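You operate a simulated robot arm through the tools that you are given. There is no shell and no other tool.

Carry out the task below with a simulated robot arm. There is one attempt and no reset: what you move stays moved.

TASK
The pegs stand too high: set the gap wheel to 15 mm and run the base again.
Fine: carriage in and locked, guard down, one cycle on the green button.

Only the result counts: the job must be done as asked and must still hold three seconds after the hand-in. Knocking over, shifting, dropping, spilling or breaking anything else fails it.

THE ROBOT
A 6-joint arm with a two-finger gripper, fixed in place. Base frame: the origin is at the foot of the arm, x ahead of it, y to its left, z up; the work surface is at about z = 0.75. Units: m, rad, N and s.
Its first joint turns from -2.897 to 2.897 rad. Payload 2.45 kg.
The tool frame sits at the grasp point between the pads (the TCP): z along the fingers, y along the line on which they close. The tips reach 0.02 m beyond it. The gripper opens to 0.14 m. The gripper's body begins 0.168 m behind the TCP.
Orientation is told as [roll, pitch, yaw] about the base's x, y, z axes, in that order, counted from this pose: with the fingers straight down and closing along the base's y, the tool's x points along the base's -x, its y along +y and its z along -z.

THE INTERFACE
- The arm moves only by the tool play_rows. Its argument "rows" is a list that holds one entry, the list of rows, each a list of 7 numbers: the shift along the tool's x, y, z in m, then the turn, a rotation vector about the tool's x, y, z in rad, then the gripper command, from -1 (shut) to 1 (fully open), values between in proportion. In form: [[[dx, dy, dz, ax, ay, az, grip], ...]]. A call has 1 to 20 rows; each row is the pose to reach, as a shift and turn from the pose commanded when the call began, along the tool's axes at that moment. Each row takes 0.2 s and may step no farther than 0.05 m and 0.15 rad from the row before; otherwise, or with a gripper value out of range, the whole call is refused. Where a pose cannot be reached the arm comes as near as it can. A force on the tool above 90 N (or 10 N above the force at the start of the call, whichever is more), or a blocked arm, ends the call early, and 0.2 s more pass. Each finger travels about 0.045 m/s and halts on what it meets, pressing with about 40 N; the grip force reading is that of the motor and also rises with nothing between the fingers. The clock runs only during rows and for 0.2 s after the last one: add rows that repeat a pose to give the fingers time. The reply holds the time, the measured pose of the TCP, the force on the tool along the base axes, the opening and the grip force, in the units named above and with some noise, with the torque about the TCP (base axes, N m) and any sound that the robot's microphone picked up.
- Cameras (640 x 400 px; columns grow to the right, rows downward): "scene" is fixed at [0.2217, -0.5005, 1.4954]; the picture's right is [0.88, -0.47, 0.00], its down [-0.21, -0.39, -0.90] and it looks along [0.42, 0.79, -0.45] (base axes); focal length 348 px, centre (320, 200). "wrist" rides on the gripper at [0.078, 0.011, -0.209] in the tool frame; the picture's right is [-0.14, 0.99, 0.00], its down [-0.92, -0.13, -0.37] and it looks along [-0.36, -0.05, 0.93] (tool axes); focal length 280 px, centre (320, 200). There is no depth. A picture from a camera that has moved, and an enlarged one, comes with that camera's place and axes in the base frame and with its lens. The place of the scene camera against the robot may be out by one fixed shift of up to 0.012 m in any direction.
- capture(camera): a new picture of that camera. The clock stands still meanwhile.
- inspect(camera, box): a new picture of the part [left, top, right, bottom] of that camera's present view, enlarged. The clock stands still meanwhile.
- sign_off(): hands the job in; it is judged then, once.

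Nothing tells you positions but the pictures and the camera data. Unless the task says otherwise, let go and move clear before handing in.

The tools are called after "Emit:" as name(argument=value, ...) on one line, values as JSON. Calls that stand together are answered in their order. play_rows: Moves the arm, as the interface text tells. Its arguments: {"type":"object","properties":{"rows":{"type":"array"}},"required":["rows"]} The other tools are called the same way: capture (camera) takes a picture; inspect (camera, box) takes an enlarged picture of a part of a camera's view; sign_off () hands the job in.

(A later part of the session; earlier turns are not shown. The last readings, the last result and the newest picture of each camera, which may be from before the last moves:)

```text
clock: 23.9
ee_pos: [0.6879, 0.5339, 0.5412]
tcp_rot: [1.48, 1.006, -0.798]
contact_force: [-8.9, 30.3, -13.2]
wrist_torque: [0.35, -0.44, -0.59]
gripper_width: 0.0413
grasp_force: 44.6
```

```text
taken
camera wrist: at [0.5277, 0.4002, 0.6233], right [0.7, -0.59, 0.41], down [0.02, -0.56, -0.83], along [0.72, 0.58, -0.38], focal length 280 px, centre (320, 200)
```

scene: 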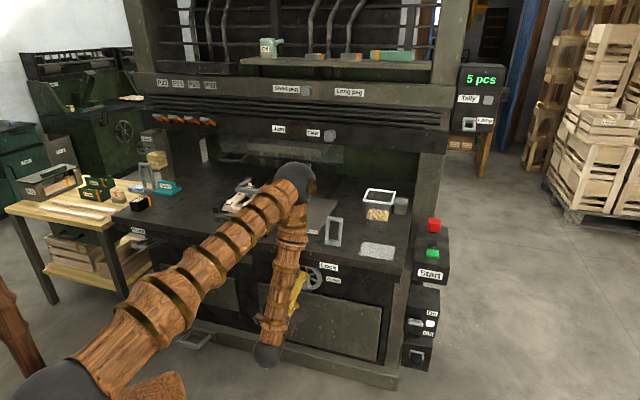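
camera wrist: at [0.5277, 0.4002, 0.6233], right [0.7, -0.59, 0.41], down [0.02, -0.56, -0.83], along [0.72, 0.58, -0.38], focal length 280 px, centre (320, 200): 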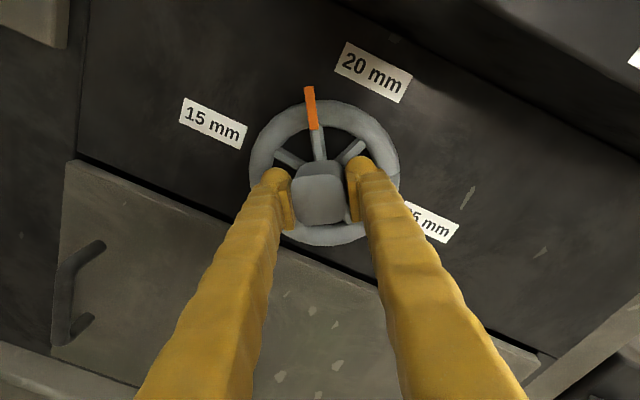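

Emit:
play_rows(rows=[[[0, -0.0022, 0, 0, 0, -0.05, -1], [0, -0.0022, 0, 0, 0, -0.13, -1], [0, -0.0022, 0, 0, 0, -0.21, -1], [0, -0.0022, 0, 0, 0, -0.29, -1], [0, -0.0022, 0, 0, 0, -0.37, -1], [0, -0.0022, 0, 0, 0, -0.45, -1], [0, -0.0022, 0, 0, 0, -0.45, -1]]])

Emit:
capture(camera="wrist")

```text
clock: 25.5
ee_pos: [0.6881, 0.5331, 0.541]
tcp_rot: [1.516, 0.555, -0.754]
contact_force: [14.0, -16.7, 12.5]
wrist_torque: [0.43, -0.67, -0.37]
gripper_width: 0.0411
grasp_force: 45.1
```

```text
taken
camera wrist: at [0.5053, 0.4185, 0.6012], right [0.5, -0.4, 0.77], down [0.27, -0.77, -0.58], along [0.82, 0.5, -0.28], focal length 280 px, centre (320, 200)
```

wrist: 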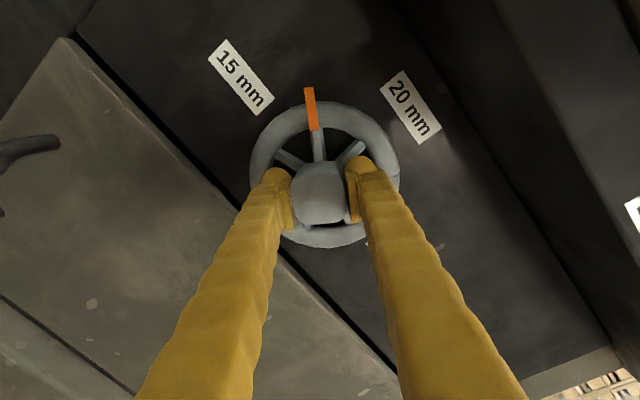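

Emit:
play_rows(rows=[[[0, 0.001, 0, 0, 0, -0.05, -1], [0, 0.001, 0, 0, 0, -0.13, -1], [0, 0.001, 0, 0, 0, -0.21, -1], [0, 0.001, 0, 0, 0, -0.29, -1], [0, 0.001, 0, 0, 0, -0.37, -1], [0, 0.001, 0, 0, 0, -0.45, -1], [0, 0.001, 0, 0, 0, -0.5, -1], [0, 0.001, 0, 0, 0, -0.5, -1]]])

Emit:
capture(camera="wrist")

```text
clock: 27.3
ee_pos: [0.6891, 0.5337, 0.5404]
tcp_rot: [1.521, 0.056, -0.725]
contact_force: [0.3, -9.8, 5.7]
wrist_torque: [0.39, -0.47, 0.05]
gripper_width: 0.041
grasp_force: 45.2
```

```text
taken
camera wrist: at [0.4913, 0.4284, 0.566], right [0.18, -0.09, 0.98], down [0.43, -0.89, -0.16], along [0.88, 0.45, -0.12], focal length 280 px, centre (320, 200)
```

wrist: 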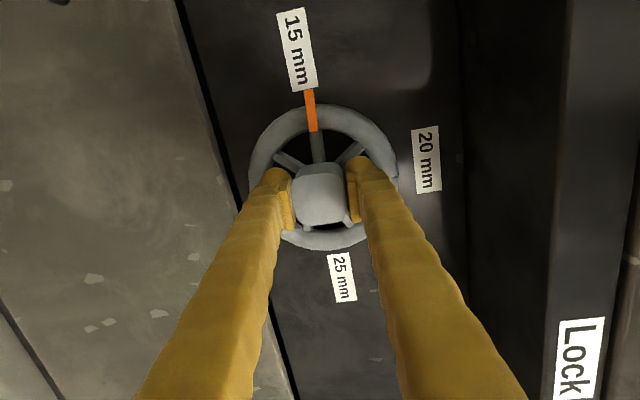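

Emit:
inspect(camera="wrist", box=[220, 0, 460, 310])

```text
1.29 times, centred on (340, 155) of wrist
camera zoom: at [0.4913, 0.4284, 0.566], right [0.18, -0.09, 0.98], down [0.43, -0.89, -0.16], along [0.88, 0.45, -0.12], focal length 362 px, centre (294, 258)
```

zoom: 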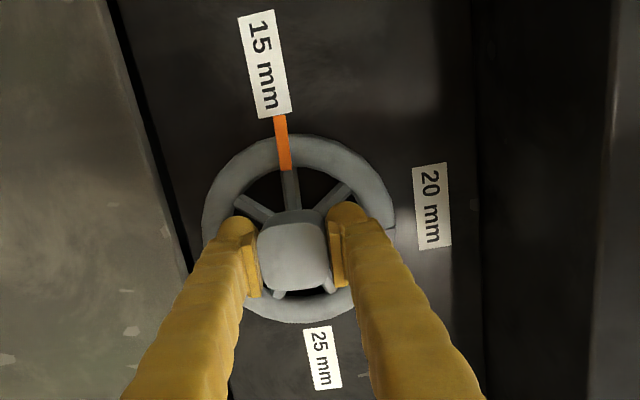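

Emit:
play_rows(rows=[[[0, 0.0004, 0, 0, 0, -0.025, -1], [0, 0.0004, 0, 0, 0, -0.05, -1], [0, 0.0004, 0, 0, 0, -0.05, -1]]])

Emit:
inspect(camera="wrist", box=[220, 0, 460, 310])

```text
clock: 28.1
ee_pos: [0.6879, 0.5346, 0.5409]
tcp_rot: [1.522, 0.009, -0.722]
contact_force: [-4.2, -7.1, -15.5]
wrist_torque: [0.33, -0.26, 0.06]
gripper_width: 0.041
grasp_force: 45.0
```

```text
1.29 times, centred on (340, 155) of wrist
camera zoom: at [0.4907, 0.4288, 0.5627], right [0.14, -0.06, 0.99], down [0.44, -0.89, -0.12], along [0.89, 0.45, -0.1], focal length 362 px, centre (294, 258)
```

zoom: 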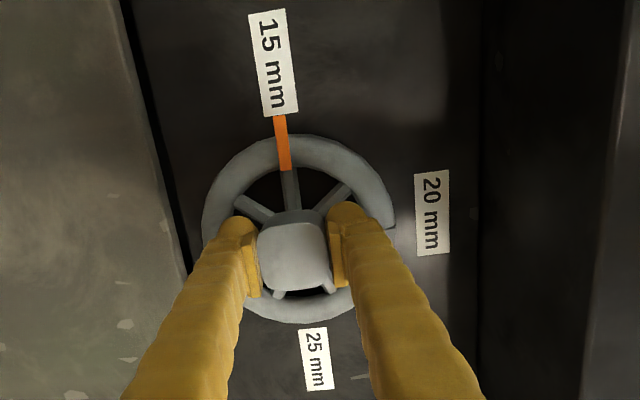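

Emit:
play_rows(rows=[[[0, -0.0005, 0, 0, 0, -0.018, -1], [0, -0.0005, 0, 0, 0, -0.018, -1]]])

Emit:
play_rows(rows=[[[0, 0, 0, 0, 0, 0, 0.1], [0, 0, 0, 0, 0, 0, 0.1], [0, 0, 0, 0, 0, 0, 0.1], [0, 0, 0, 0, 0, 0, 0.1]]])

Emit:
inspect(camera="wrist", box=[220, 0, 460, 310])

```text
clock: 28.7
ee_pos: [0.6875, 0.5339, 0.5403]
tcp_rot: [1.521, -0.01, -0.721]
contact_force: [-5.6, 5.8, -26.6]
wrist_torque: [0.56, -0.01, 0.07]
gripper_width: 0.0411
grasp_force: 44.9
```

```text
clock: 29.7
ee_pos: [0.6884, 0.5339, 0.5412]
tcp_rot: [1.521, -0.011, -0.724]
contact_force: [-0.7, 0.3, -0.6]
wrist_torque: [0.02, 0.03, 0.03]
gripper_width: 0.0768
grasp_force: 0.0
```

```text
1.29 times, centred on (340, 155) of wrist
camera zoom: at [0.4909, 0.4287, 0.5618], right [0.13, -0.05, 0.99], down [0.44, -0.89, -0.1], along [0.89, 0.45, -0.09], focal length 362 px, centre (294, 258)
```

zoom: 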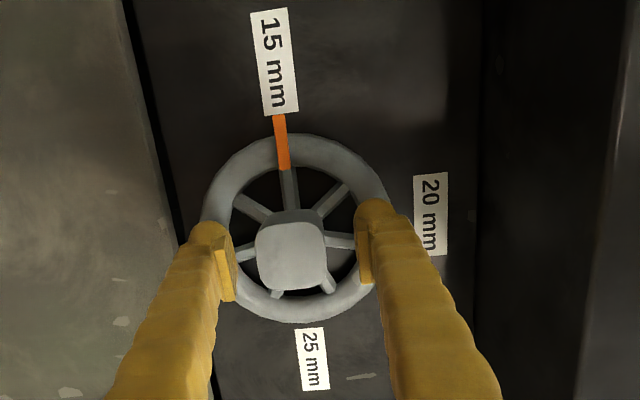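

The wheel now points exactly at 15 mm and stays there after release. I'll back straight off and unwind to a more upright tool pose.

Emit:
play_rows(rows=[[[0, 0, -0.012, 0, 0, 0, 0.1], [0, 0, -0.024, 0, 0, 0, 0.1], [0, 0, -0.036, 0, 0, 0, 0.1], [0, 0, -0.046, 0, 0, 0, 0.1]]])

Emit:
inspect(camera="wrist", box=[220, 0, 460, 310])

```text
clock: 30.7
ee_pos: [0.6575, 0.4977, 0.5439]
tcp_rot: [1.523, -0.01, -0.724]
contact_force: [0.9, 0.7, -0.1]
wrist_torque: [0.01, -0.03, -0.02]
gripper_width: 0.0772
grasp_force: 0.0
```

```text
1.29 times, centred on (340, 155) of wrist
camera zoom: at [0.4602, 0.3933, 0.564], right [0.13, -0.05, 0.99], down [0.44, -0.89, -0.1], along [0.89, 0.45, -0.09], focal length 362 px, centre (294, 258)
```

zoom: 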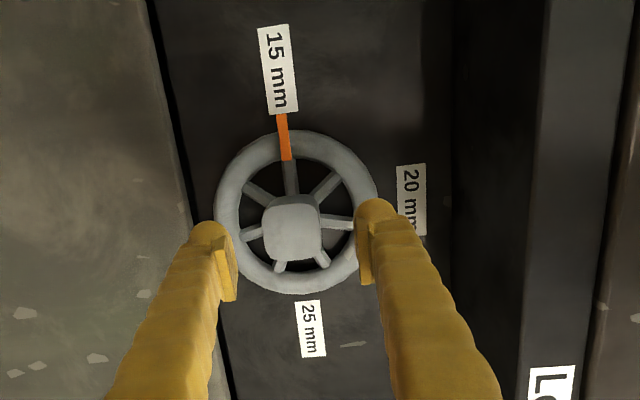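

Emit:
play_rows(rows=[[[0, 0, 0, 0, 0, -0.14, 0.5], [0, 0, 0, 0, 0, -0.28, 1], [0, 0, 0, 0, 0, -0.42, 1], [0, 0, 0, 0, 0, -0.56, 1], [0, 0, 0, 0, 0, -0.7, 1], [0, 0, 0, 0, 0, -0.84, 1], [0, 0, 0, 0, 0, -0.98, 1], [0, 0, 0, 0, 0, -1.12, 1], [0, 0, 0, 0, 0, -1.2, 1], [0, 0, 0, 0, 0, -1.2, 1]]])

Emit:
capture(camera="wrist")

```text
clock: 32.9
ee_pos: [0.6586, 0.4992, 0.5435]
tcp_rot: [1.432, -1.207, -0.594]
contact_force: [0.3, -0.5, 0.3]
wrist_torque: [0.01, -0.01, 0.02]
gripper_width: 0.1399
grasp_force: 0.0
```

```text
taken
camera wrist: at [0.489, 0.3647, 0.4849], right [-0.64, 0.6, 0.48], down [0.12, -0.54, 0.83], along [0.76, 0.59, 0.28], focal length 280 px, centre (320, 200)
```

wrist: 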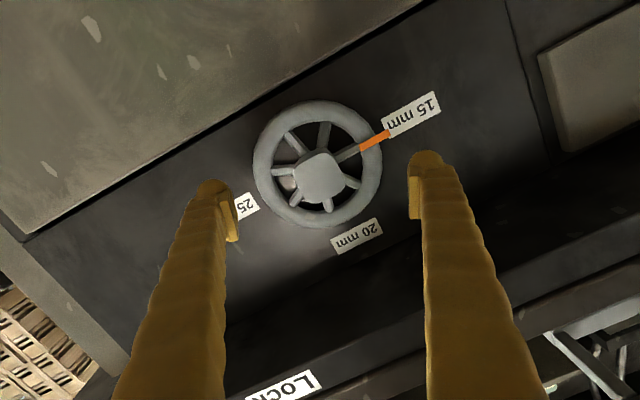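

Emit:
play_rows(rows=[[[-0.0101, 0.0039, -0.002, 0.0206, 0.0549, 0.0036, 1], [-0.0202, 0.0078, -0.004, 0.0412, 0.1098, 0.0071, 1], [-0.0302, 0.0117, -0.006, 0.0618, 0.1648, 0.0107, 1], [-0.0403, 0.0156, -0.008, 0.0824, 0.2197, 0.0143, 1], [-0.0504, 0.0194, -0.01, 0.103, 0.2746, 0.0179, 1], [-0.0605, 0.0233, -0.012, 0.1236, 0.3295, 0.0214, 1], [-0.0705, 0.0272, -0.0141, 0.1442, 0.3844, 0.025, 1], [-0.0806, 0.0311, -0.0161, 0.1648, 0.4394, 0.0286, 1]]])

Emit:
capture(camera="wrist")

Emit:
capture(camera="scene")

```text
clock: 34.7
ee_pos: [0.6469, 0.4905, 0.6261]
tcp_rot: [0.585, -0.924, 0.175]
contact_force: [-19.0, 10.8, -62.5]
wrist_torque: [-3.9, -4.14, 0.44]
gripper_width: 0.1323
grasp_force: 0.0
```

```text
taken
camera wrist: at [0.4757, 0.353, 0.6726], right [-0.49, 0.75, 0.44], down [0.42, -0.24, 0.88], along [0.77, 0.61, -0.19], focal length 280 px, centre (320, 200)
```

wrist: 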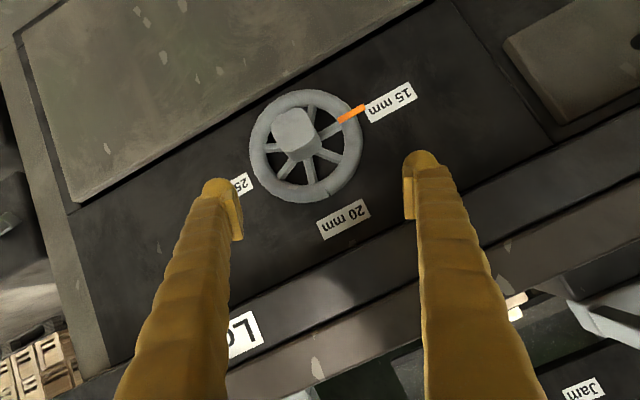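

```text
taken
```

scene: 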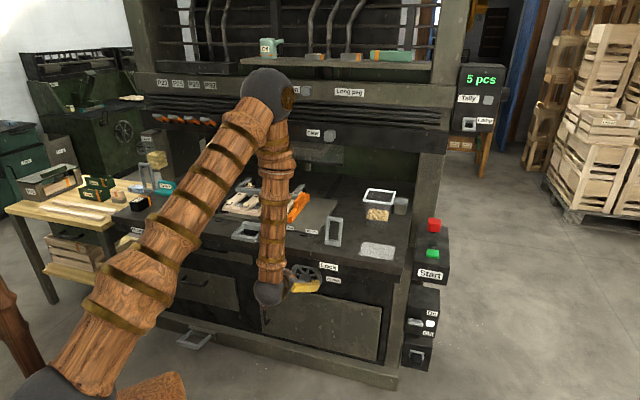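

The upper finger has touched the underside of the table apron. I'll drop down and back off it before going further.

Emit:
play_rows(rows=[[[0.0169, -0.0061, -0.001, 0, 0, 0, 1], [0.0337, -0.0122, -0.0021, 0, 0, 0, 1], [0.0337, -0.0122, -0.0021, 0, 0, 0, 1]]])

Emit:
capture(camera="wrist")

```text
clock: 35.5
ee_pos: [0.6348, 0.4769, 0.6021]
tcp_rot: [0.596, -0.929, 0.16]
contact_force: [-0.5, 0.1, -0.1]
wrist_torque: [0.0, -0.02, 0.01]
gripper_width: 0.1402
grasp_force: 0.0
```

```text
taken
camera wrist: at [0.4632, 0.34, 0.6456], right [-0.49, 0.75, 0.44], down [0.41, -0.25, 0.88], along [0.77, 0.61, -0.18], focal length 280 px, centre (320, 200)
```

wrist: 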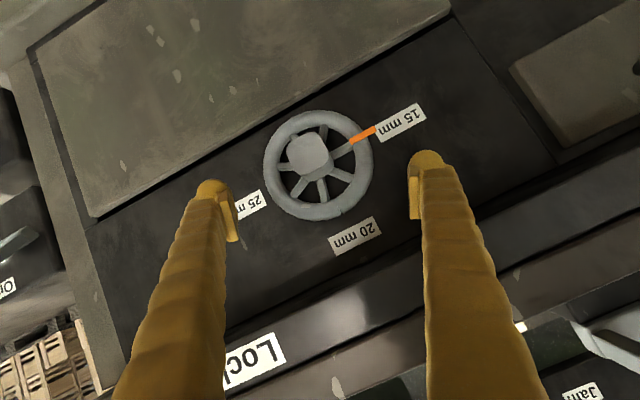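

Emit:
play_rows(rows=[[[0, 0, 0, 0, 0, 0, -0.2], [0, 0, 0, 0, 0, 0, -0.8], [0, 0, 0, 0, 0, 0, -0.8], [0, 0, 0, 0, 0, 0, -0.8], [0, 0, 0, 0, 0, 0, -0.8], [-0.0058, 0.0035, -0.0173, 0.0165, 0.0449, 0.0032, -0.8], [-0.0117, 0.0069, -0.0345, 0.033, 0.0897, 0.0065, -0.8], [-0.0175, 0.0104, -0.0518, 0.0495, 0.1346, 0.0097, -0.8], [-0.0233, 0.0138, -0.0691, 0.066, 0.1794, 0.0129, -0.8], [-0.0292, 0.0173, -0.0864, 0.0825, 0.2243, 0.0162, -0.8], [-0.035, 0.0207, -0.1036, 0.099, 0.2691, 0.0194, -0.8], [-0.0408, 0.0242, -0.1209, 0.1155, 0.314, 0.0226, -0.8], [-0.0466, 0.0276, -0.1382, 0.132, 0.3588, 0.0258, -0.8], [-0.0525, 0.0311, -0.1554, 0.1485, 0.4037, 0.0291, -0.8], [-0.0583, 0.0345, -0.1727, 0.165, 0.4485, 0.0323, -0.8]]])

Emit:
capture(camera="wrist")

Emit:
capture(camera="scene")

```text
clock: 38.7
ee_pos: [0.5525, 0.3956, 0.7428]
tcp_rot: [0.277, -0.51, 0.371]
contact_force: [0.3, 0.2, -1.0]
wrist_torque: [0.01, 0.0, 0.01]
gripper_width: 0.014
grasp_force: 0.0
```

```text
taken
camera wrist: at [0.4118, 0.2891, 0.8836], right [-0.36, 0.88, 0.31], down [0.69, 0.03, 0.73], along [0.63, 0.47, -0.61], focal length 280 px, centre (320, 200)
```

wrist: 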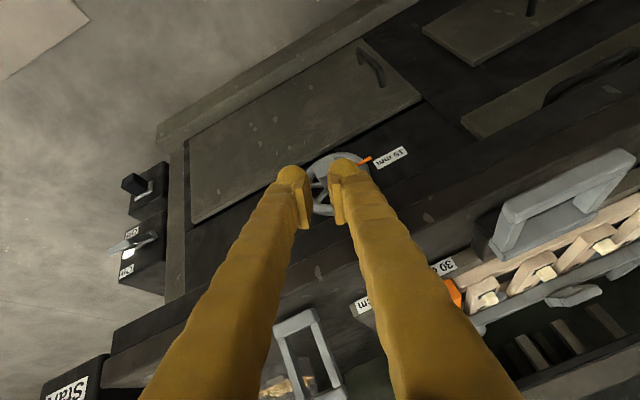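

```text
taken
```

scene: 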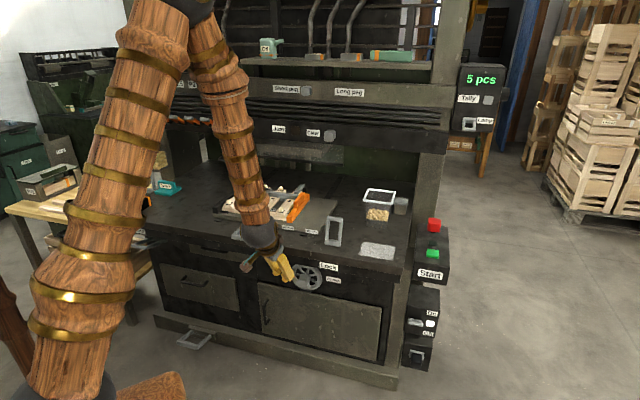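

Emit:
play_rows(rows=[[[-0.0177, 0.0089, -0.0307, 0.0428, 0.0863, 0, -0.8], [-0.0354, 0.0178, -0.0614, 0.0855, 0.1726, 0, -0.8], [-0.0531, 0.0267, -0.092, 0.1283, 0.259, 0, -0.8], [-0.0708, 0.0356, -0.1227, 0.171, 0.3453, 0, -0.8], [-0.0885, 0.0445, -0.1534, 0.2138, 0.4316, 0, -0.8], [-0.1062, 0.0534, -0.1841, 0.2565, 0.5179, 0, -0.8]]])

Emit:
capture(camera="wrist")

```text
clock: 40.3
ee_pos: [0.5197, 0.4441, 0.9671]
tcp_rot: [0.171, 0.047, 0.322]
contact_force: [0.0, -0.5, 1.1]
wrist_torque: [-0.02, -0.02, -0.02]
gripper_width: 0.0141
grasp_force: 0.0
out of reach, approached as far as the arm can: row 2, 3
stopped in row 6: the arm was blocked; the commanded pose is now the measured one
```

```text
taken
camera wrist: at [0.4618, 0.3989, 1.1787], right [-0.17, 0.97, 0.16], down [0.95, 0.12, 0.3], along [0.27, 0.2, -0.94], focal length 280 px, centre (320, 200)
```

wrist: 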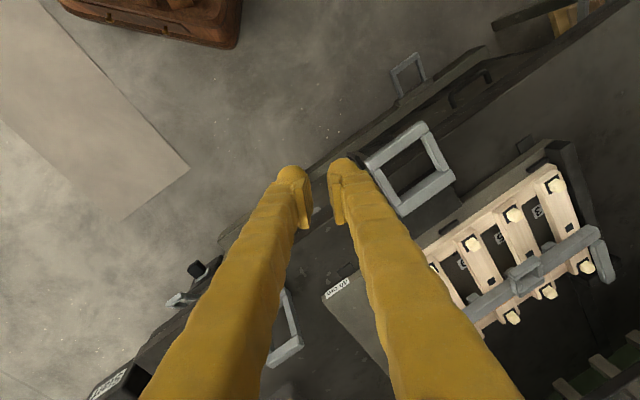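

Emit:
play_rows(rows=[[[0, 0, -0.015, 0.0444, -0.003, -0.116, -0.8], [0, 0, -0.03, 0.0888, -0.006, -0.2325, -0.8], [0, 0, -0.045, 0.1332, -0.009, -0.349, -0.8], [0, 0, -0.06, 0.1776, -0.0114, -0.465, -0.8], [0, 0, -0.06, 0.1776, -0.0114, -0.465, -0.8]]])

Emit:
capture(camera="wrist")

Emit:
capture(camera="scene")

```text
clock: 41.5
ee_pos: [0.5248, 0.436, 1.0269]
tcp_rot: [-0.002, -0.003, 0.785]
contact_force: [1.4, -0.4, -1.0]
wrist_torque: [-0.01, 0.0, 0.01]
gripper_width: 0.014
grasp_force: 0.1
```

```text
taken
camera wrist: at [0.4603, 0.3878, 1.236], right [-0.6, 0.8, 0.0], down [0.74, 0.56, 0.37], along [0.3, 0.22, -0.93], focal length 280 px, centre (320, 200)
```

wrist: 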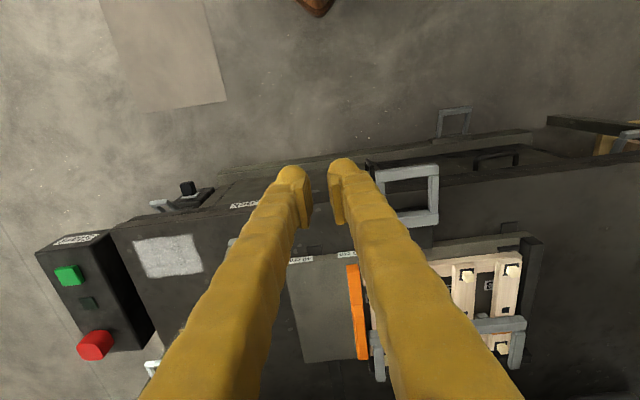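

```text
taken
```

scene: 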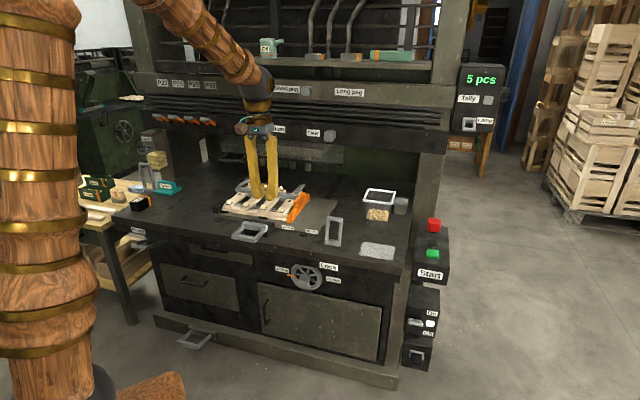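

Back to a clean tool-down pose, and the wheel still points at 15 mm. Next I'll shift left to study the carriage, its handle and the guard.

Emit:
play_rows(rows=[[[0.005, 0.034, -0.009, 0, -0.058, 0, -0.8], [0.01, 0.068, -0.018, 0, -0.117, 0, -0.8], [0.015, 0.102, -0.027, 0, -0.175, 0, -0.8], [0.02, 0.136, -0.036, 0, -0.233, 0, -0.8], [0.025, 0.17, -0.045, 0, -0.292, 0, -0.8], [0.03, 0.204, -0.054, 0, -0.35, 0, -0.8]]])

Emit:
capture(camera="wrist")

```text
clock: 42.9
ee_pos: [0.3598, 0.5578, 1.0824]
tcp_rot: [-0.003, -0.356, 0.783]
contact_force: [-1.1, -0.9, -0.5]
wrist_torque: [0.01, 0.01, 0.0]
gripper_width: 0.0142
grasp_force: 0.0
```

```text
taken
camera wrist: at [0.2475, 0.4627, 1.2521], right [-0.61, 0.79, 0.05], down [0.61, 0.43, 0.67], along [0.51, 0.43, -0.74], focal length 280 px, centre (320, 200)
```

wrist: 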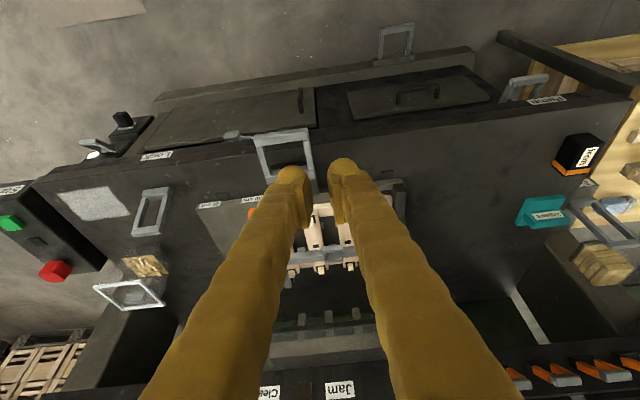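

Emit:
play_rows(rows=[[[0, 0, 0, 0, 0, 0, 0.2], [0, 0, 0, 0, 0, 0, 1], [0, 0, 0, 0, 0, 0, 1], [0, 0, 0, 0, 0, 0, 1], [0, 0, 0, 0, 0, 0, 1], [0, 0, 0, 0, 0, 0, 1], [0, 0, 0, 0, 0, 0, 1]]])

Emit:
inspect(camera="wrist", box=[220, 100, 440, 240])

Emit:
inspect(camera="wrist", box=[200, 220, 460, 400])

Emit:
inspect(camera="wrist", box=[80, 120, 280, 260])

Emit:
inspect(camera="wrist", box=[420, 180, 640, 400])

```text
clock: 44.5
ee_pos: [0.3602, 0.5591, 1.0819]
tcp_rot: [-0.002, -0.354, 0.783]
contact_force: [0.4, -0.4, 0.0]
wrist_torque: [0.0, 0.01, -0.02]
gripper_width: 0.14
grasp_force: 0.1
```

```text
2.86 times, centred on (330, 170) of wrist
camera zoom: at [0.248, 0.4626, 1.2522], right [-0.61, 0.79, 0.05], down [0.61, 0.43, 0.67], along [0.51, 0.43, -0.74], focal length 801 px, centre (291, 286)
```

zoom: 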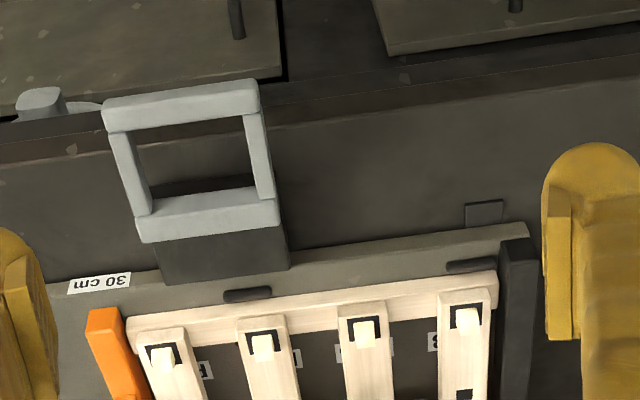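

```text
2.22 times, centred on (330, 310) of wrist
camera zoom: at [0.248, 0.4626, 1.2522], right [-0.61, 0.79, 0.05], down [0.61, 0.43, 0.67], along [0.51, 0.43, -0.74], focal length 623 px, centre (298, -44)
```

zoom: 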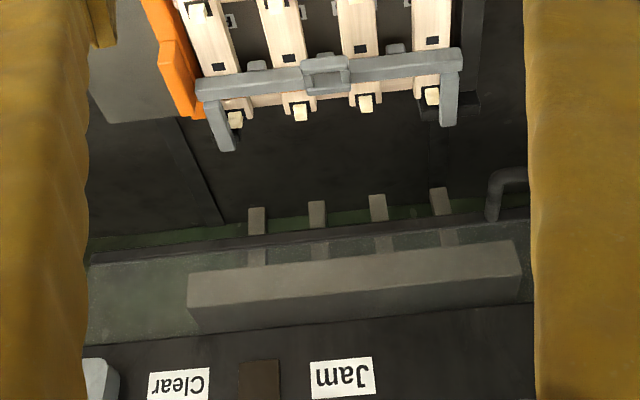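

```text
2.86 times, centred on (180, 190) of wrist
camera zoom: at [0.248, 0.4626, 1.2522], right [-0.61, 0.79, 0.05], down [0.61, 0.43, 0.67], along [0.51, 0.43, -0.74], focal length 801 px, centre (720, 229)
```

zoom: 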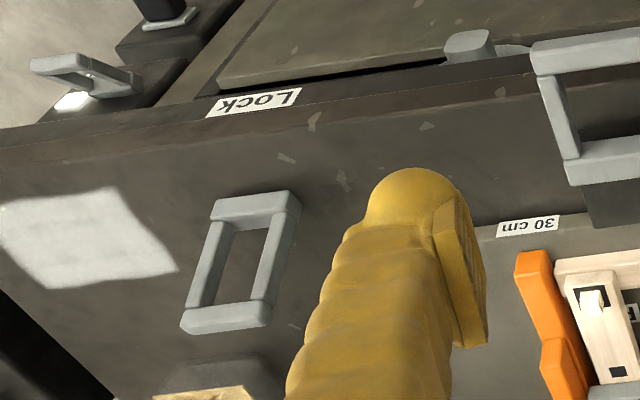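

```text
1.82 times, centred on (530, 290) of wrist
camera zoom: at [0.248, 0.4626, 1.2522], right [-0.61, 0.79, 0.05], down [0.61, 0.43, 0.67], along [0.51, 0.43, -0.74], focal length 510 px, centre (-62, 36)
```

zoom: 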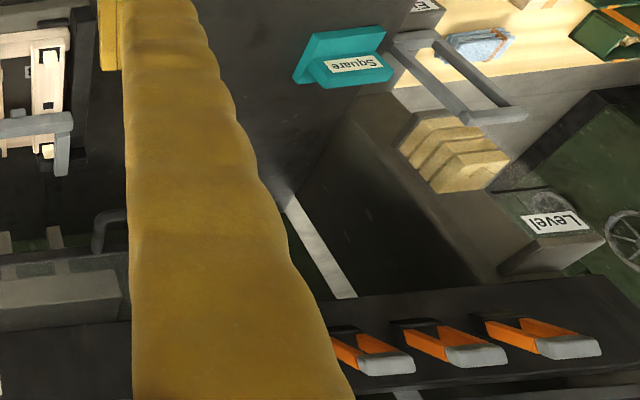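

The carriage handle's outer bar is at n ≈ 0.744, s ≈ −0.07, z ≈ 0.797. I'll close the fingers and lower them just in front of that bar to push the carriage in.

Emit:
play_rows(rows=[[[0.0086, -0.009, 0.034, 0, 0, 0, 0], [0.0172, -0.018, 0.068, 0, 0, 0, -1], [0.0258, -0.0266, 0.102, 0, 0, 0, -1], [0.0344, -0.0355, 0.1365, 0, 0, 0, -1], [0.043, -0.0444, 0.1706, 0, 0, 0, -1], [0.0517, -0.0532, 0.205, 0, 0, 0, -1], [0.0603, -0.062, 0.239, 0, 0, 0, -1], [0.0689, -0.071, 0.273, 0, 0, 0, -1]]])

Emit:
capture(camera="wrist")

Emit:
inspect(camera="scene", box=[180, 150, 340, 270])

```text
clock: 46.3
ee_pos: [0.4303, 0.5301, 0.7989]
tcp_rot: [0.0, -0.354, 0.784]
contact_force: [0.2, 0.1, 0.0]
wrist_torque: [-0.03, 0.02, 0.01]
gripper_width: 0.0
grasp_force: 15.0
```

```text
taken
camera wrist: at [0.3183, 0.4351, 0.9678], right [-0.61, 0.79, 0.05], down [0.61, 0.43, 0.67], along [0.51, 0.43, -0.74], focal length 280 px, centre (320, 200)
```

wrist: 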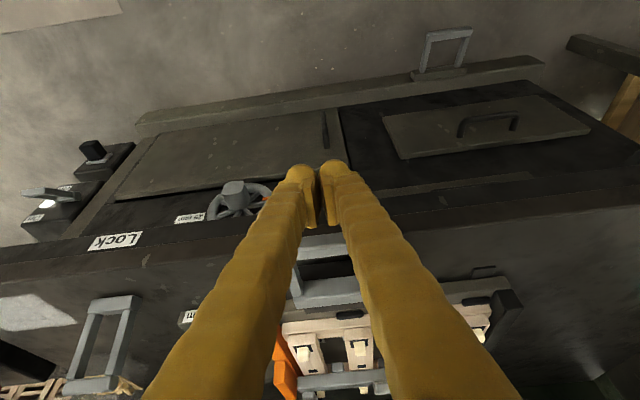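

```text
3.33 times, centred on (260, 210) of scene
camera zoom: at [0.2217, -0.5005, 1.4954], right [0.88, -0.47, 0.0], down [-0.21, -0.39, -0.9], along [0.42, 0.79, -0.45], focal length 1161 px, centre (520, 167)
```

zoom: 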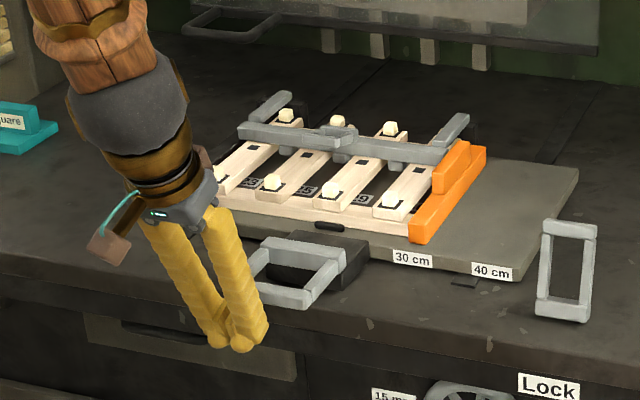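

Emit:
play_rows(rows=[[[-0.0188, 0, 0.0069, 0, 0, 0, -1], [-0.0375, 0, 0.0139, 0, 0, 0, -1], [-0.0563, 0, 0.0208, 0, 0, 0, -1], [-0.075, 0, 0.0277, 0, 0, 0, -1], [-0.0938, 0, 0.0347, 0, 0, 0, -1], [-0.1126, 0, 0.0416, 0, 0, 0, -1]]])

Emit:
capture(camera="wrist")

Emit:
inspect(camera="scene", box=[180, 130, 340, 250])

```text
clock: 47.7
ee_pos: [0.5168, 0.6143, 0.8019]
tcp_rot: [0.0, -0.355, 0.784]
contact_force: [0.0, 0.0, 0.6]
wrist_torque: [-0.01, 0.0, 0.01]
gripper_width: 0.0001
grasp_force: 29.2
```

```text
taken
camera wrist: at [0.4045, 0.5181, 0.9707], right [-0.61, 0.79, 0.05], down [0.61, 0.43, 0.67], along [0.51, 0.43, -0.74], focal length 280 px, centre (320, 200)
```

wrist: 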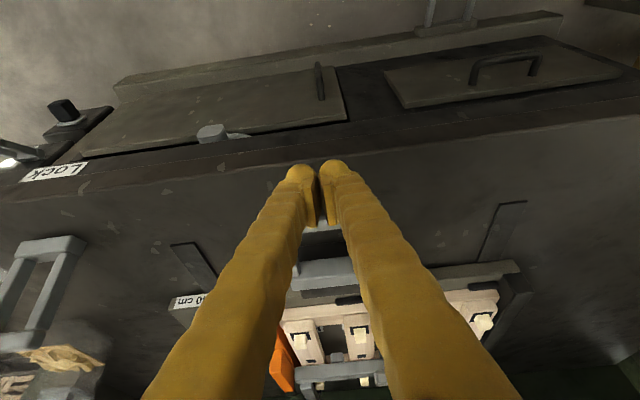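

```text
3.33 times, centred on (260, 190) of scene
camera zoom: at [0.2217, -0.5005, 1.4954], right [0.88, -0.47, 0.0], down [-0.21, -0.39, -0.9], along [0.42, 0.79, -0.45], focal length 1161 px, centre (520, 233)
```

zoom: 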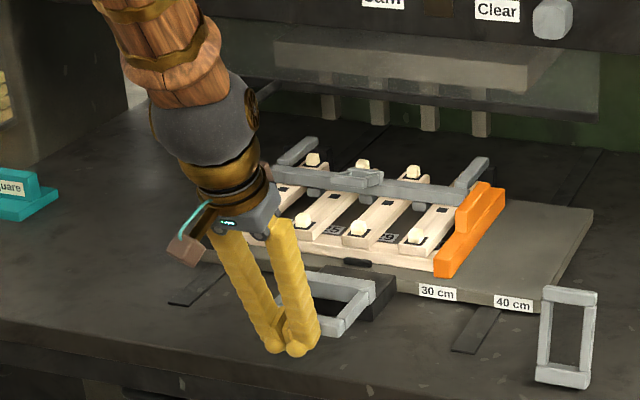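

The carriage slides freely along its slots. I'll continue pushing.

Emit:
play_rows(rows=[[[-0.0188, 0, 0.0069, 0, 0, 0, -1], [-0.0375, 0, 0.0139, 0, 0, 0, -1], [-0.0563, 0, 0.0208, 0, 0, 0, -1], [-0.075, 0, 0.0277, 0, 0, 0, -1], [-0.0938, 0, 0.0347, 0, 0, 0, -1], [-0.1126, 0, 0.0416, 0, 0, 0, -1], [-0.1313, 0, 0.0486, 0, 0, 0, -1]]])

Emit:
capture(camera="wrist")

Emit:
inspect(camera="scene", box=[180, 110, 360, 240])

```text
clock: 49.3
ee_pos: [0.6179, 0.7119, 0.802]
tcp_rot: [-0.001, -0.356, 0.783]
contact_force: [0.2, 0.6, 0.6]
wrist_torque: [0.01, -0.01, 0.0]
gripper_width: 0.0
grasp_force: 29.4
```

```text
taken
camera wrist: at [0.5059, 0.6169, 0.9701], right [-0.61, 0.79, 0.05], down [0.61, 0.43, 0.67], along [0.51, 0.43, -0.74], focal length 280 px, centre (320, 200)
```

wrist: 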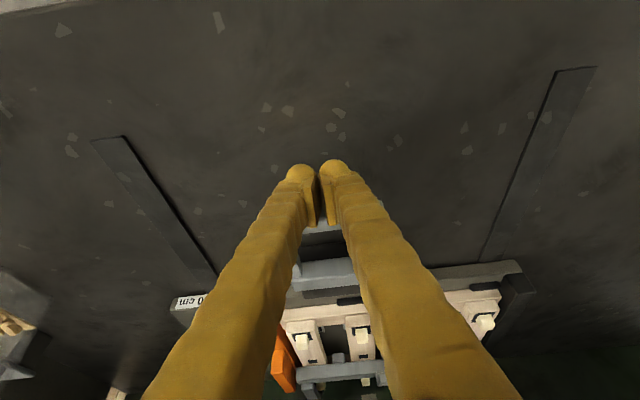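

```text
3.08 times, centred on (270, 175) of scene
camera zoom: at [0.2217, -0.5005, 1.4954], right [0.88, -0.47, 0.0], down [-0.21, -0.39, -0.9], along [0.42, 0.79, -0.45], focal length 1072 px, centre (474, 277)
```

zoom: 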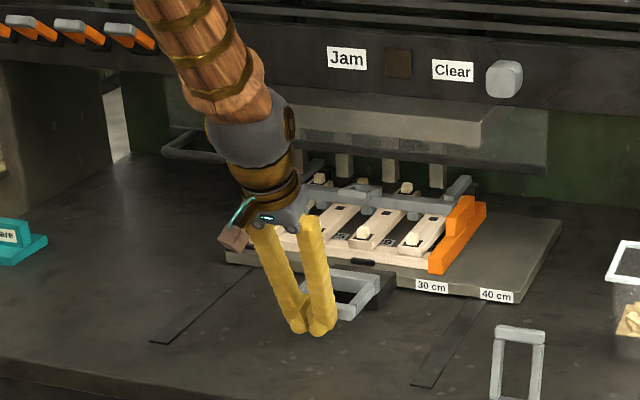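

Emit:
play_rows(rows=[[[0.002, 0, -0.001, 0, -0.11, 0, -1], [0.004, 0, -0.0015, 0, -0.22, 0, -1], [0.006, 0, -0.002, 0, -0.33, 0, -1], [0.008, 0, -0.003, 0, -0.44, 0, -1], [0.009, 0, -0.0035, 0, -0.55, 0, -1]]])

Emit:
capture(camera="wrist")

Emit:
inspect(camera="scene", box=[180, 110, 360, 240])

```text
clock: 50.5
ee_pos: [0.6103, 0.7052, 0.8013]
tcp_rot: [-0.001, -0.907, 0.784]
contact_force: [0.6, -0.8, 0.3]
wrist_torque: [-0.02, 0.03, 0.03]
gripper_width: 0.0003
grasp_force: 28.9
out of reach, approached as far as the arm can: row 2, 3
```

```text
taken
camera wrist: at [0.45, 0.5632, 0.8682], right [-0.64, 0.76, 0.11], down [0.29, 0.11, 0.95], along [0.72, 0.64, -0.28], focal length 280 px, centre (320, 200)
```

wrist: 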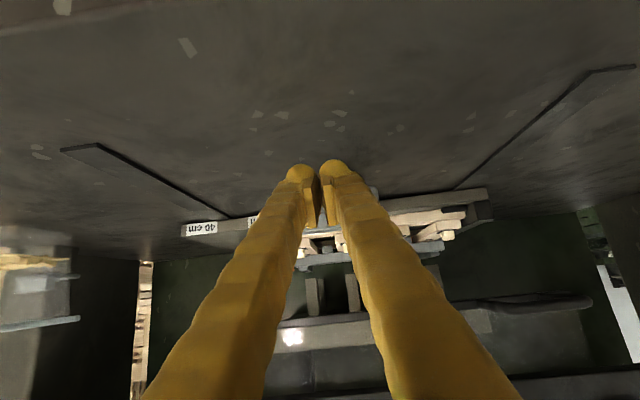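

```text
3.08 times, centred on (270, 175) of scene
camera zoom: at [0.2217, -0.5005, 1.4954], right [0.88, -0.47, 0.0], down [-0.21, -0.39, -0.9], along [0.42, 0.79, -0.45], focal length 1072 px, centre (474, 277)
```

zoom: 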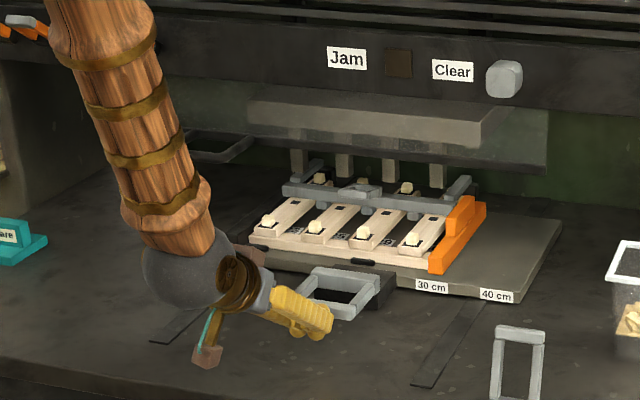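

Emit:
inspect(camera="wrist", box=[240, 200, 640, 400])

Emit:
inspect(camera="scene", box=[200, 110, 360, 210])

```text
1.60 times, centred on (440, 300) of wrist
camera zoom: at [0.45, 0.5632, 0.8682], right [-0.64, 0.76, 0.11], down [0.29, 0.11, 0.95], along [0.72, 0.64, -0.28], focal length 449 px, centre (128, 40)
```

zoom: 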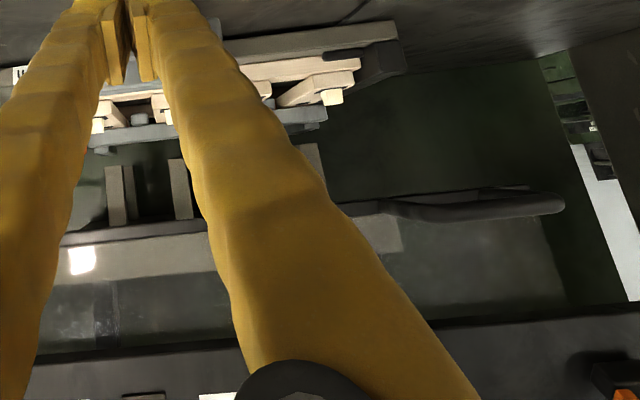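

```text
4.00 times, centred on (280, 160) of scene
camera zoom: at [0.2217, -0.5005, 1.4954], right [0.88, -0.47, 0.0], down [-0.21, -0.39, -0.9], along [0.42, 0.79, -0.45], focal length 1393 px, centre (480, 360)
```

zoom: 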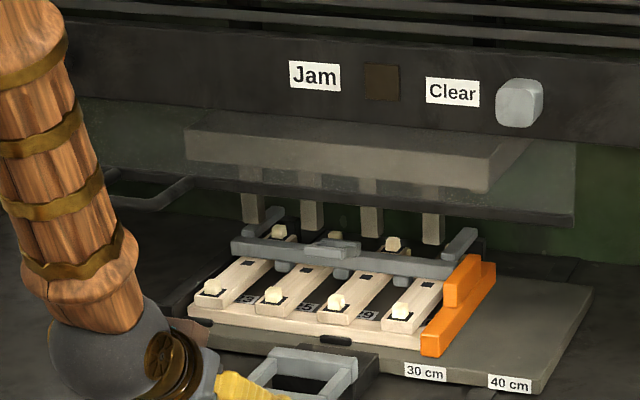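

The guard rail and its loop handle sit at about n ≈ 1.15, z ≈ 0.93 on the left. Now I'll push the carriage the rest of the way in, watching the force.

Emit:
play_rows(rows=[[[-0.0123, 0, 0.0157, 0, 0, 0, -1], [-0.0247, 0, 0.0315, 0, 0, 0, -1], [-0.037, 0, 0.0472, 0, 0, 0, -1], [-0.0493, 0, 0.063, 0, 0, 0, -1], [-0.0617, 0, 0.0787, 0, 0, 0, -1]]])

Emit:
inspect(camera="scene", box=[180, 110, 360, 240])

Emit:
capture(camera="wrist")

```text
clock: 51.7
ee_pos: [0.6815, 0.7785, 0.8019]
tcp_rot: [-0.003, -0.906, 0.785]
contact_force: [-0.6, -0.1, -0.3]
wrist_torque: [0.02, 0.0, 0.01]
gripper_width: 0.0
grasp_force: 29.1
```

```text
3.08 times, centred on (270, 175) of scene
camera zoom: at [0.2217, -0.5005, 1.4954], right [0.88, -0.47, 0.0], down [-0.21, -0.39, -0.9], along [0.42, 0.79, -0.45], focal length 1072 px, centre (474, 277)
```

zoom: 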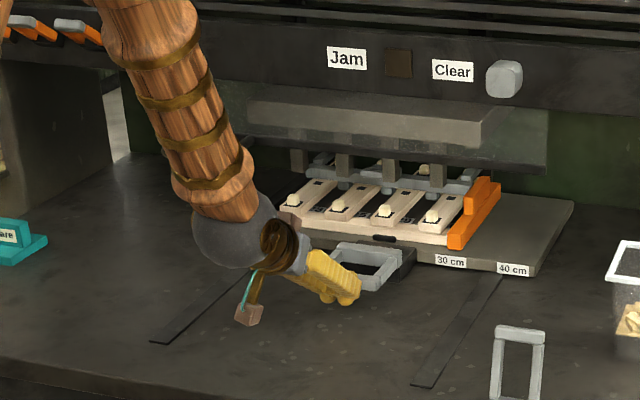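

```text
taken
camera wrist: at [0.521, 0.6356, 0.8688], right [-0.64, 0.76, 0.11], down [0.29, 0.11, 0.95], along [0.71, 0.64, -0.29], focal length 280 px, centre (320, 200)
```

wrist: 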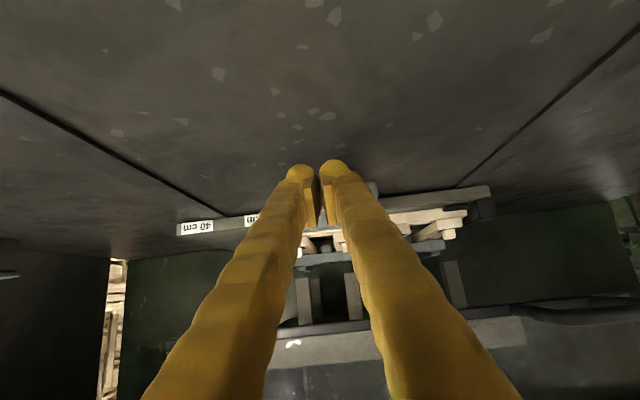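

Emit:
play_rows(rows=[[[-0.0123, 0, 0.0157, 0, 0, 0, -1], [-0.0247, 0, 0.0315, 0, 0, 0, -1], [-0.037, 0, 0.0472, 0, 0, 0, -1], [-0.0493, 0, 0.063, 0, 0, 0, -1]]])

Emit:
inspect(camera="scene", box=[180, 110, 360, 240])

Emit:
capture(camera="wrist")

```text
clock: 52.3
ee_pos: [0.7057, 0.8023, 0.797]
tcp_rot: [0.0, -0.896, 0.782]
contact_force: [-18.9, -20.7, 10.3]
wrist_torque: [0.29, -0.16, 0.02]
gripper_width: 0.0059
grasp_force: 29.5
stopped in row 3: the force on the tool passed its limit at 165 N (the readings are from after the stop); the commanded pose is now the measured one
```

```text
3.08 times, centred on (270, 175) of scene
camera zoom: at [0.2217, -0.5005, 1.4954], right [0.88, -0.47, 0.0], down [-0.21, -0.39, -0.9], along [0.42, 0.79, -0.45], focal length 1072 px, centre (474, 277)
```

zoom: 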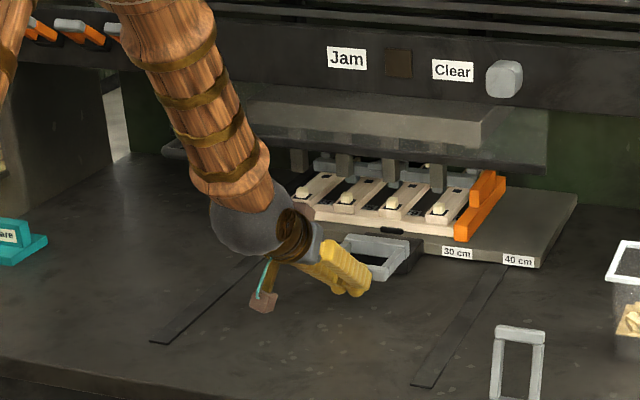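

```text
taken
camera wrist: at [0.5467, 0.6594, 0.8681], right [-0.64, 0.76, 0.11], down [0.29, 0.11, 0.95], along [0.71, 0.64, -0.3], focal length 280 px, centre (320, 200)
```

wrist: 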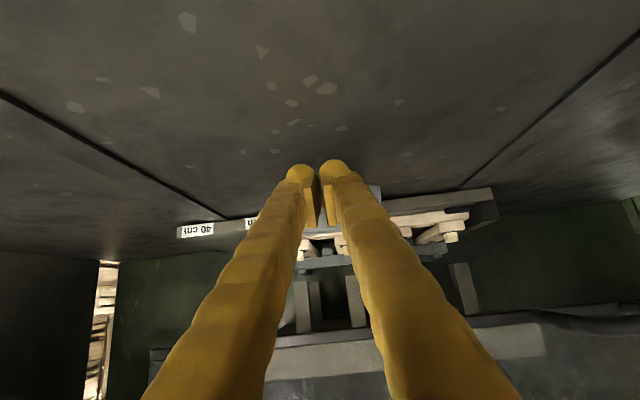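

The carriage has hit its end stop after about 0.35 m, with the front pegs under the punches. I'll back the fingers off and check that it stays in.

Emit:
play_rows(rows=[[[0.018, 0, -0.0305, 0, 0, 0, -1], [0.036, 0, -0.061, 0, 0, 0, -1], [0.054, 0, -0.0913, 0, 0, 0, -1], [0.0719, 0, -0.1218, 0, 0, 0, -1]]])

Emit:
inspect(camera="scene", box=[180, 110, 360, 240])

Emit:
inspect(camera="wrist", box=[160, 160, 540, 400])

```text
clock: 53.3
ee_pos: [0.6054, 0.7025, 0.8194]
tcp_rot: [0.001, -0.897, 0.782]
contact_force: [-0.6, 0.1, -0.3]
wrist_torque: [0.0, 0.04, 0.02]
gripper_width: 0.0001
grasp_force: 29.9
```

```text
3.08 times, centred on (270, 175) of scene
camera zoom: at [0.2217, -0.5005, 1.4954], right [0.88, -0.47, 0.0], down [-0.21, -0.39, -0.9], along [0.42, 0.79, -0.45], focal length 1072 px, centre (474, 277)
```

zoom: 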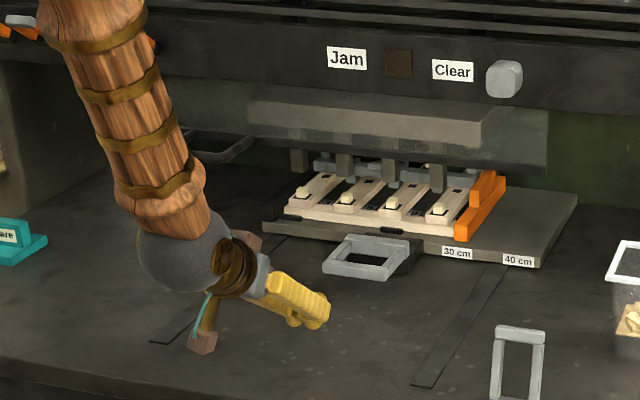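

```text
1.67 times, centred on (350, 280) of wrist
camera zoom: at [0.4466, 0.561, 0.889], right [-0.64, 0.76, 0.11], down [0.29, 0.11, 0.95], along [0.71, 0.64, -0.29], focal length 467 px, centre (270, 67)
```

zoom: 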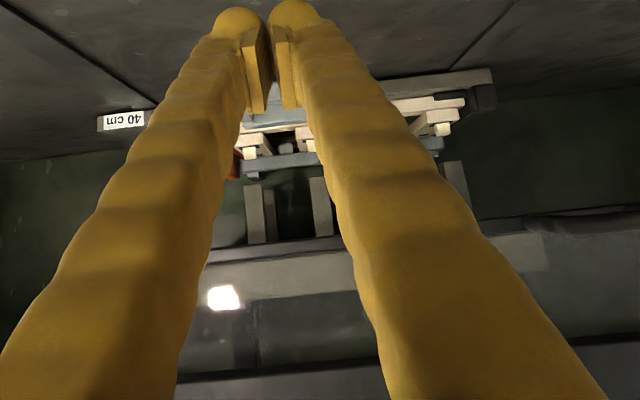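

Emit:
play_rows(rows=[[[-0.0035, -0.021, -0.0277, 0, 0.067, 0, -1], [-0.007, -0.042, -0.0553, 0, 0.133, 0, -1], [-0.0105, -0.063, -0.083, 0, 0.2, 0, -1], [-0.014, -0.084, -0.1107, 0, 0.267, 0, -1], [-0.0175, -0.106, -0.1383, 0, 0.333, 0, -1], [-0.021, -0.127, -0.166, 0, 0.4, 0, -1], [-0.0245, -0.148, -0.1937, 0, 0.467, 0, -1], [-0.028, -0.169, -0.2213, 0, 0.533, 0, -1], [-0.0315, -0.19, -0.249, 0, 0.6, 0, -1]]])

Emit:
capture(camera="wrist")

Emit:
capture(camera="scene")

```text
clock: 55.3
ee_pos: [0.618, 0.4447, 0.9977]
tcp_rot: [0.0, -0.298, 0.783]
contact_force: [0.4, 1.0, 0.2]
wrist_torque: [0.01, 0.0, 0.0]
gripper_width: 0.0
grasp_force: 29.1
```

```text
taken
camera wrist: at [0.5127, 0.356, 1.1753], right [-0.6, 0.8, 0.04], down [0.64, 0.45, 0.62], along [0.48, 0.4, -0.78], focal length 280 px, centre (320, 200)
```

wrist: 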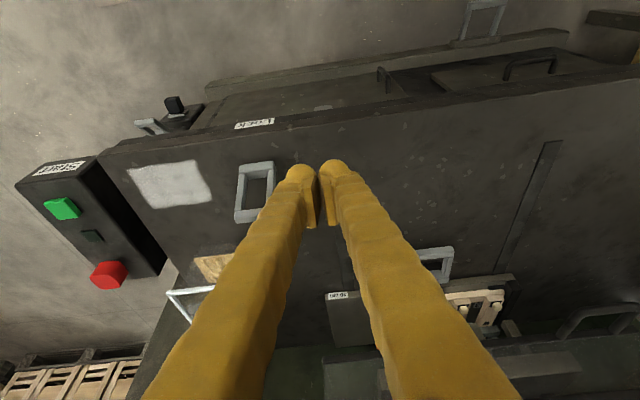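

```text
taken
```

scene: 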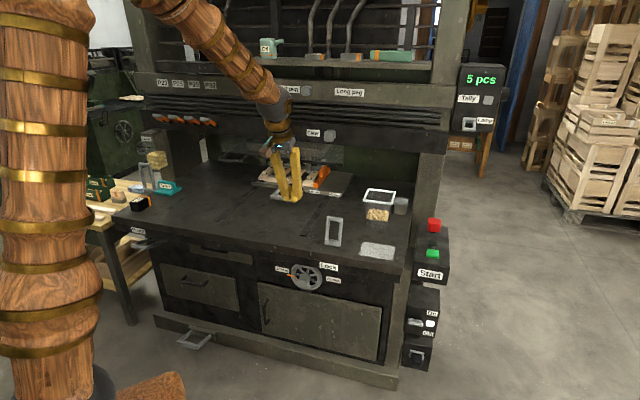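

Emit:
inspect(camera="wrist", box=[200, 110, 320, 240])

Emit:
inspect(camera="scene", box=[300, 200, 380, 260])

Emit:
inspect(camera="wrist", box=[320, 230, 640, 400])

```text
3.08 times, centred on (260, 175) of wrist
camera zoom: at [0.5127, 0.356, 1.1753], right [-0.6, 0.8, 0.04], down [0.64, 0.45, 0.62], along [0.48, 0.4, -0.78], focal length 863 px, centre (505, 277)
```

zoom: 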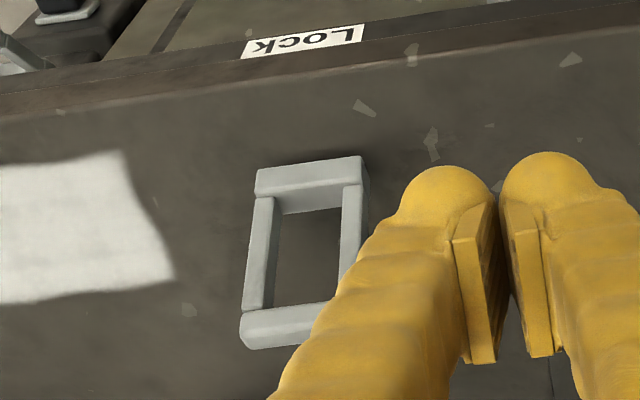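

```text
6.67 times, centred on (340, 230) of scene
camera zoom: at [0.2217, -0.5005, 1.4954], right [0.88, -0.47, 0.0], down [-0.21, -0.39, -0.9], along [0.42, 0.79, -0.45], focal length 2322 px, centre (187, 0)
```

zoom: 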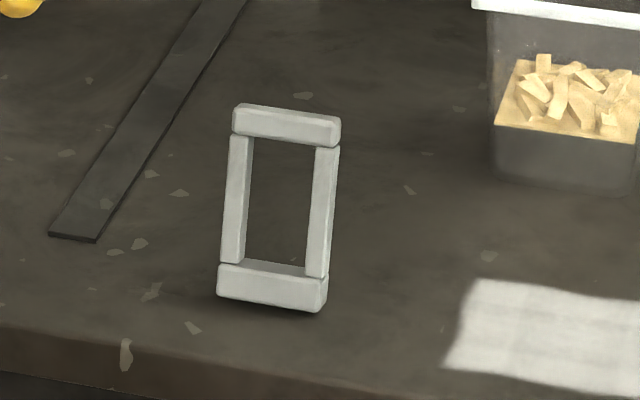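

```text
2.00 times, centred on (480, 315) of wrist
camera zoom: at [0.5127, 0.356, 1.1753], right [-0.6, 0.8, 0.04], down [0.64, 0.45, 0.62], along [0.48, 0.4, -0.78], focal length 561 px, centre (0, -30)
```

zoom: 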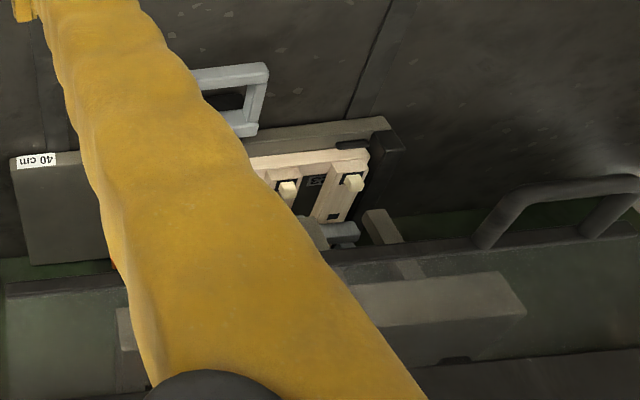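

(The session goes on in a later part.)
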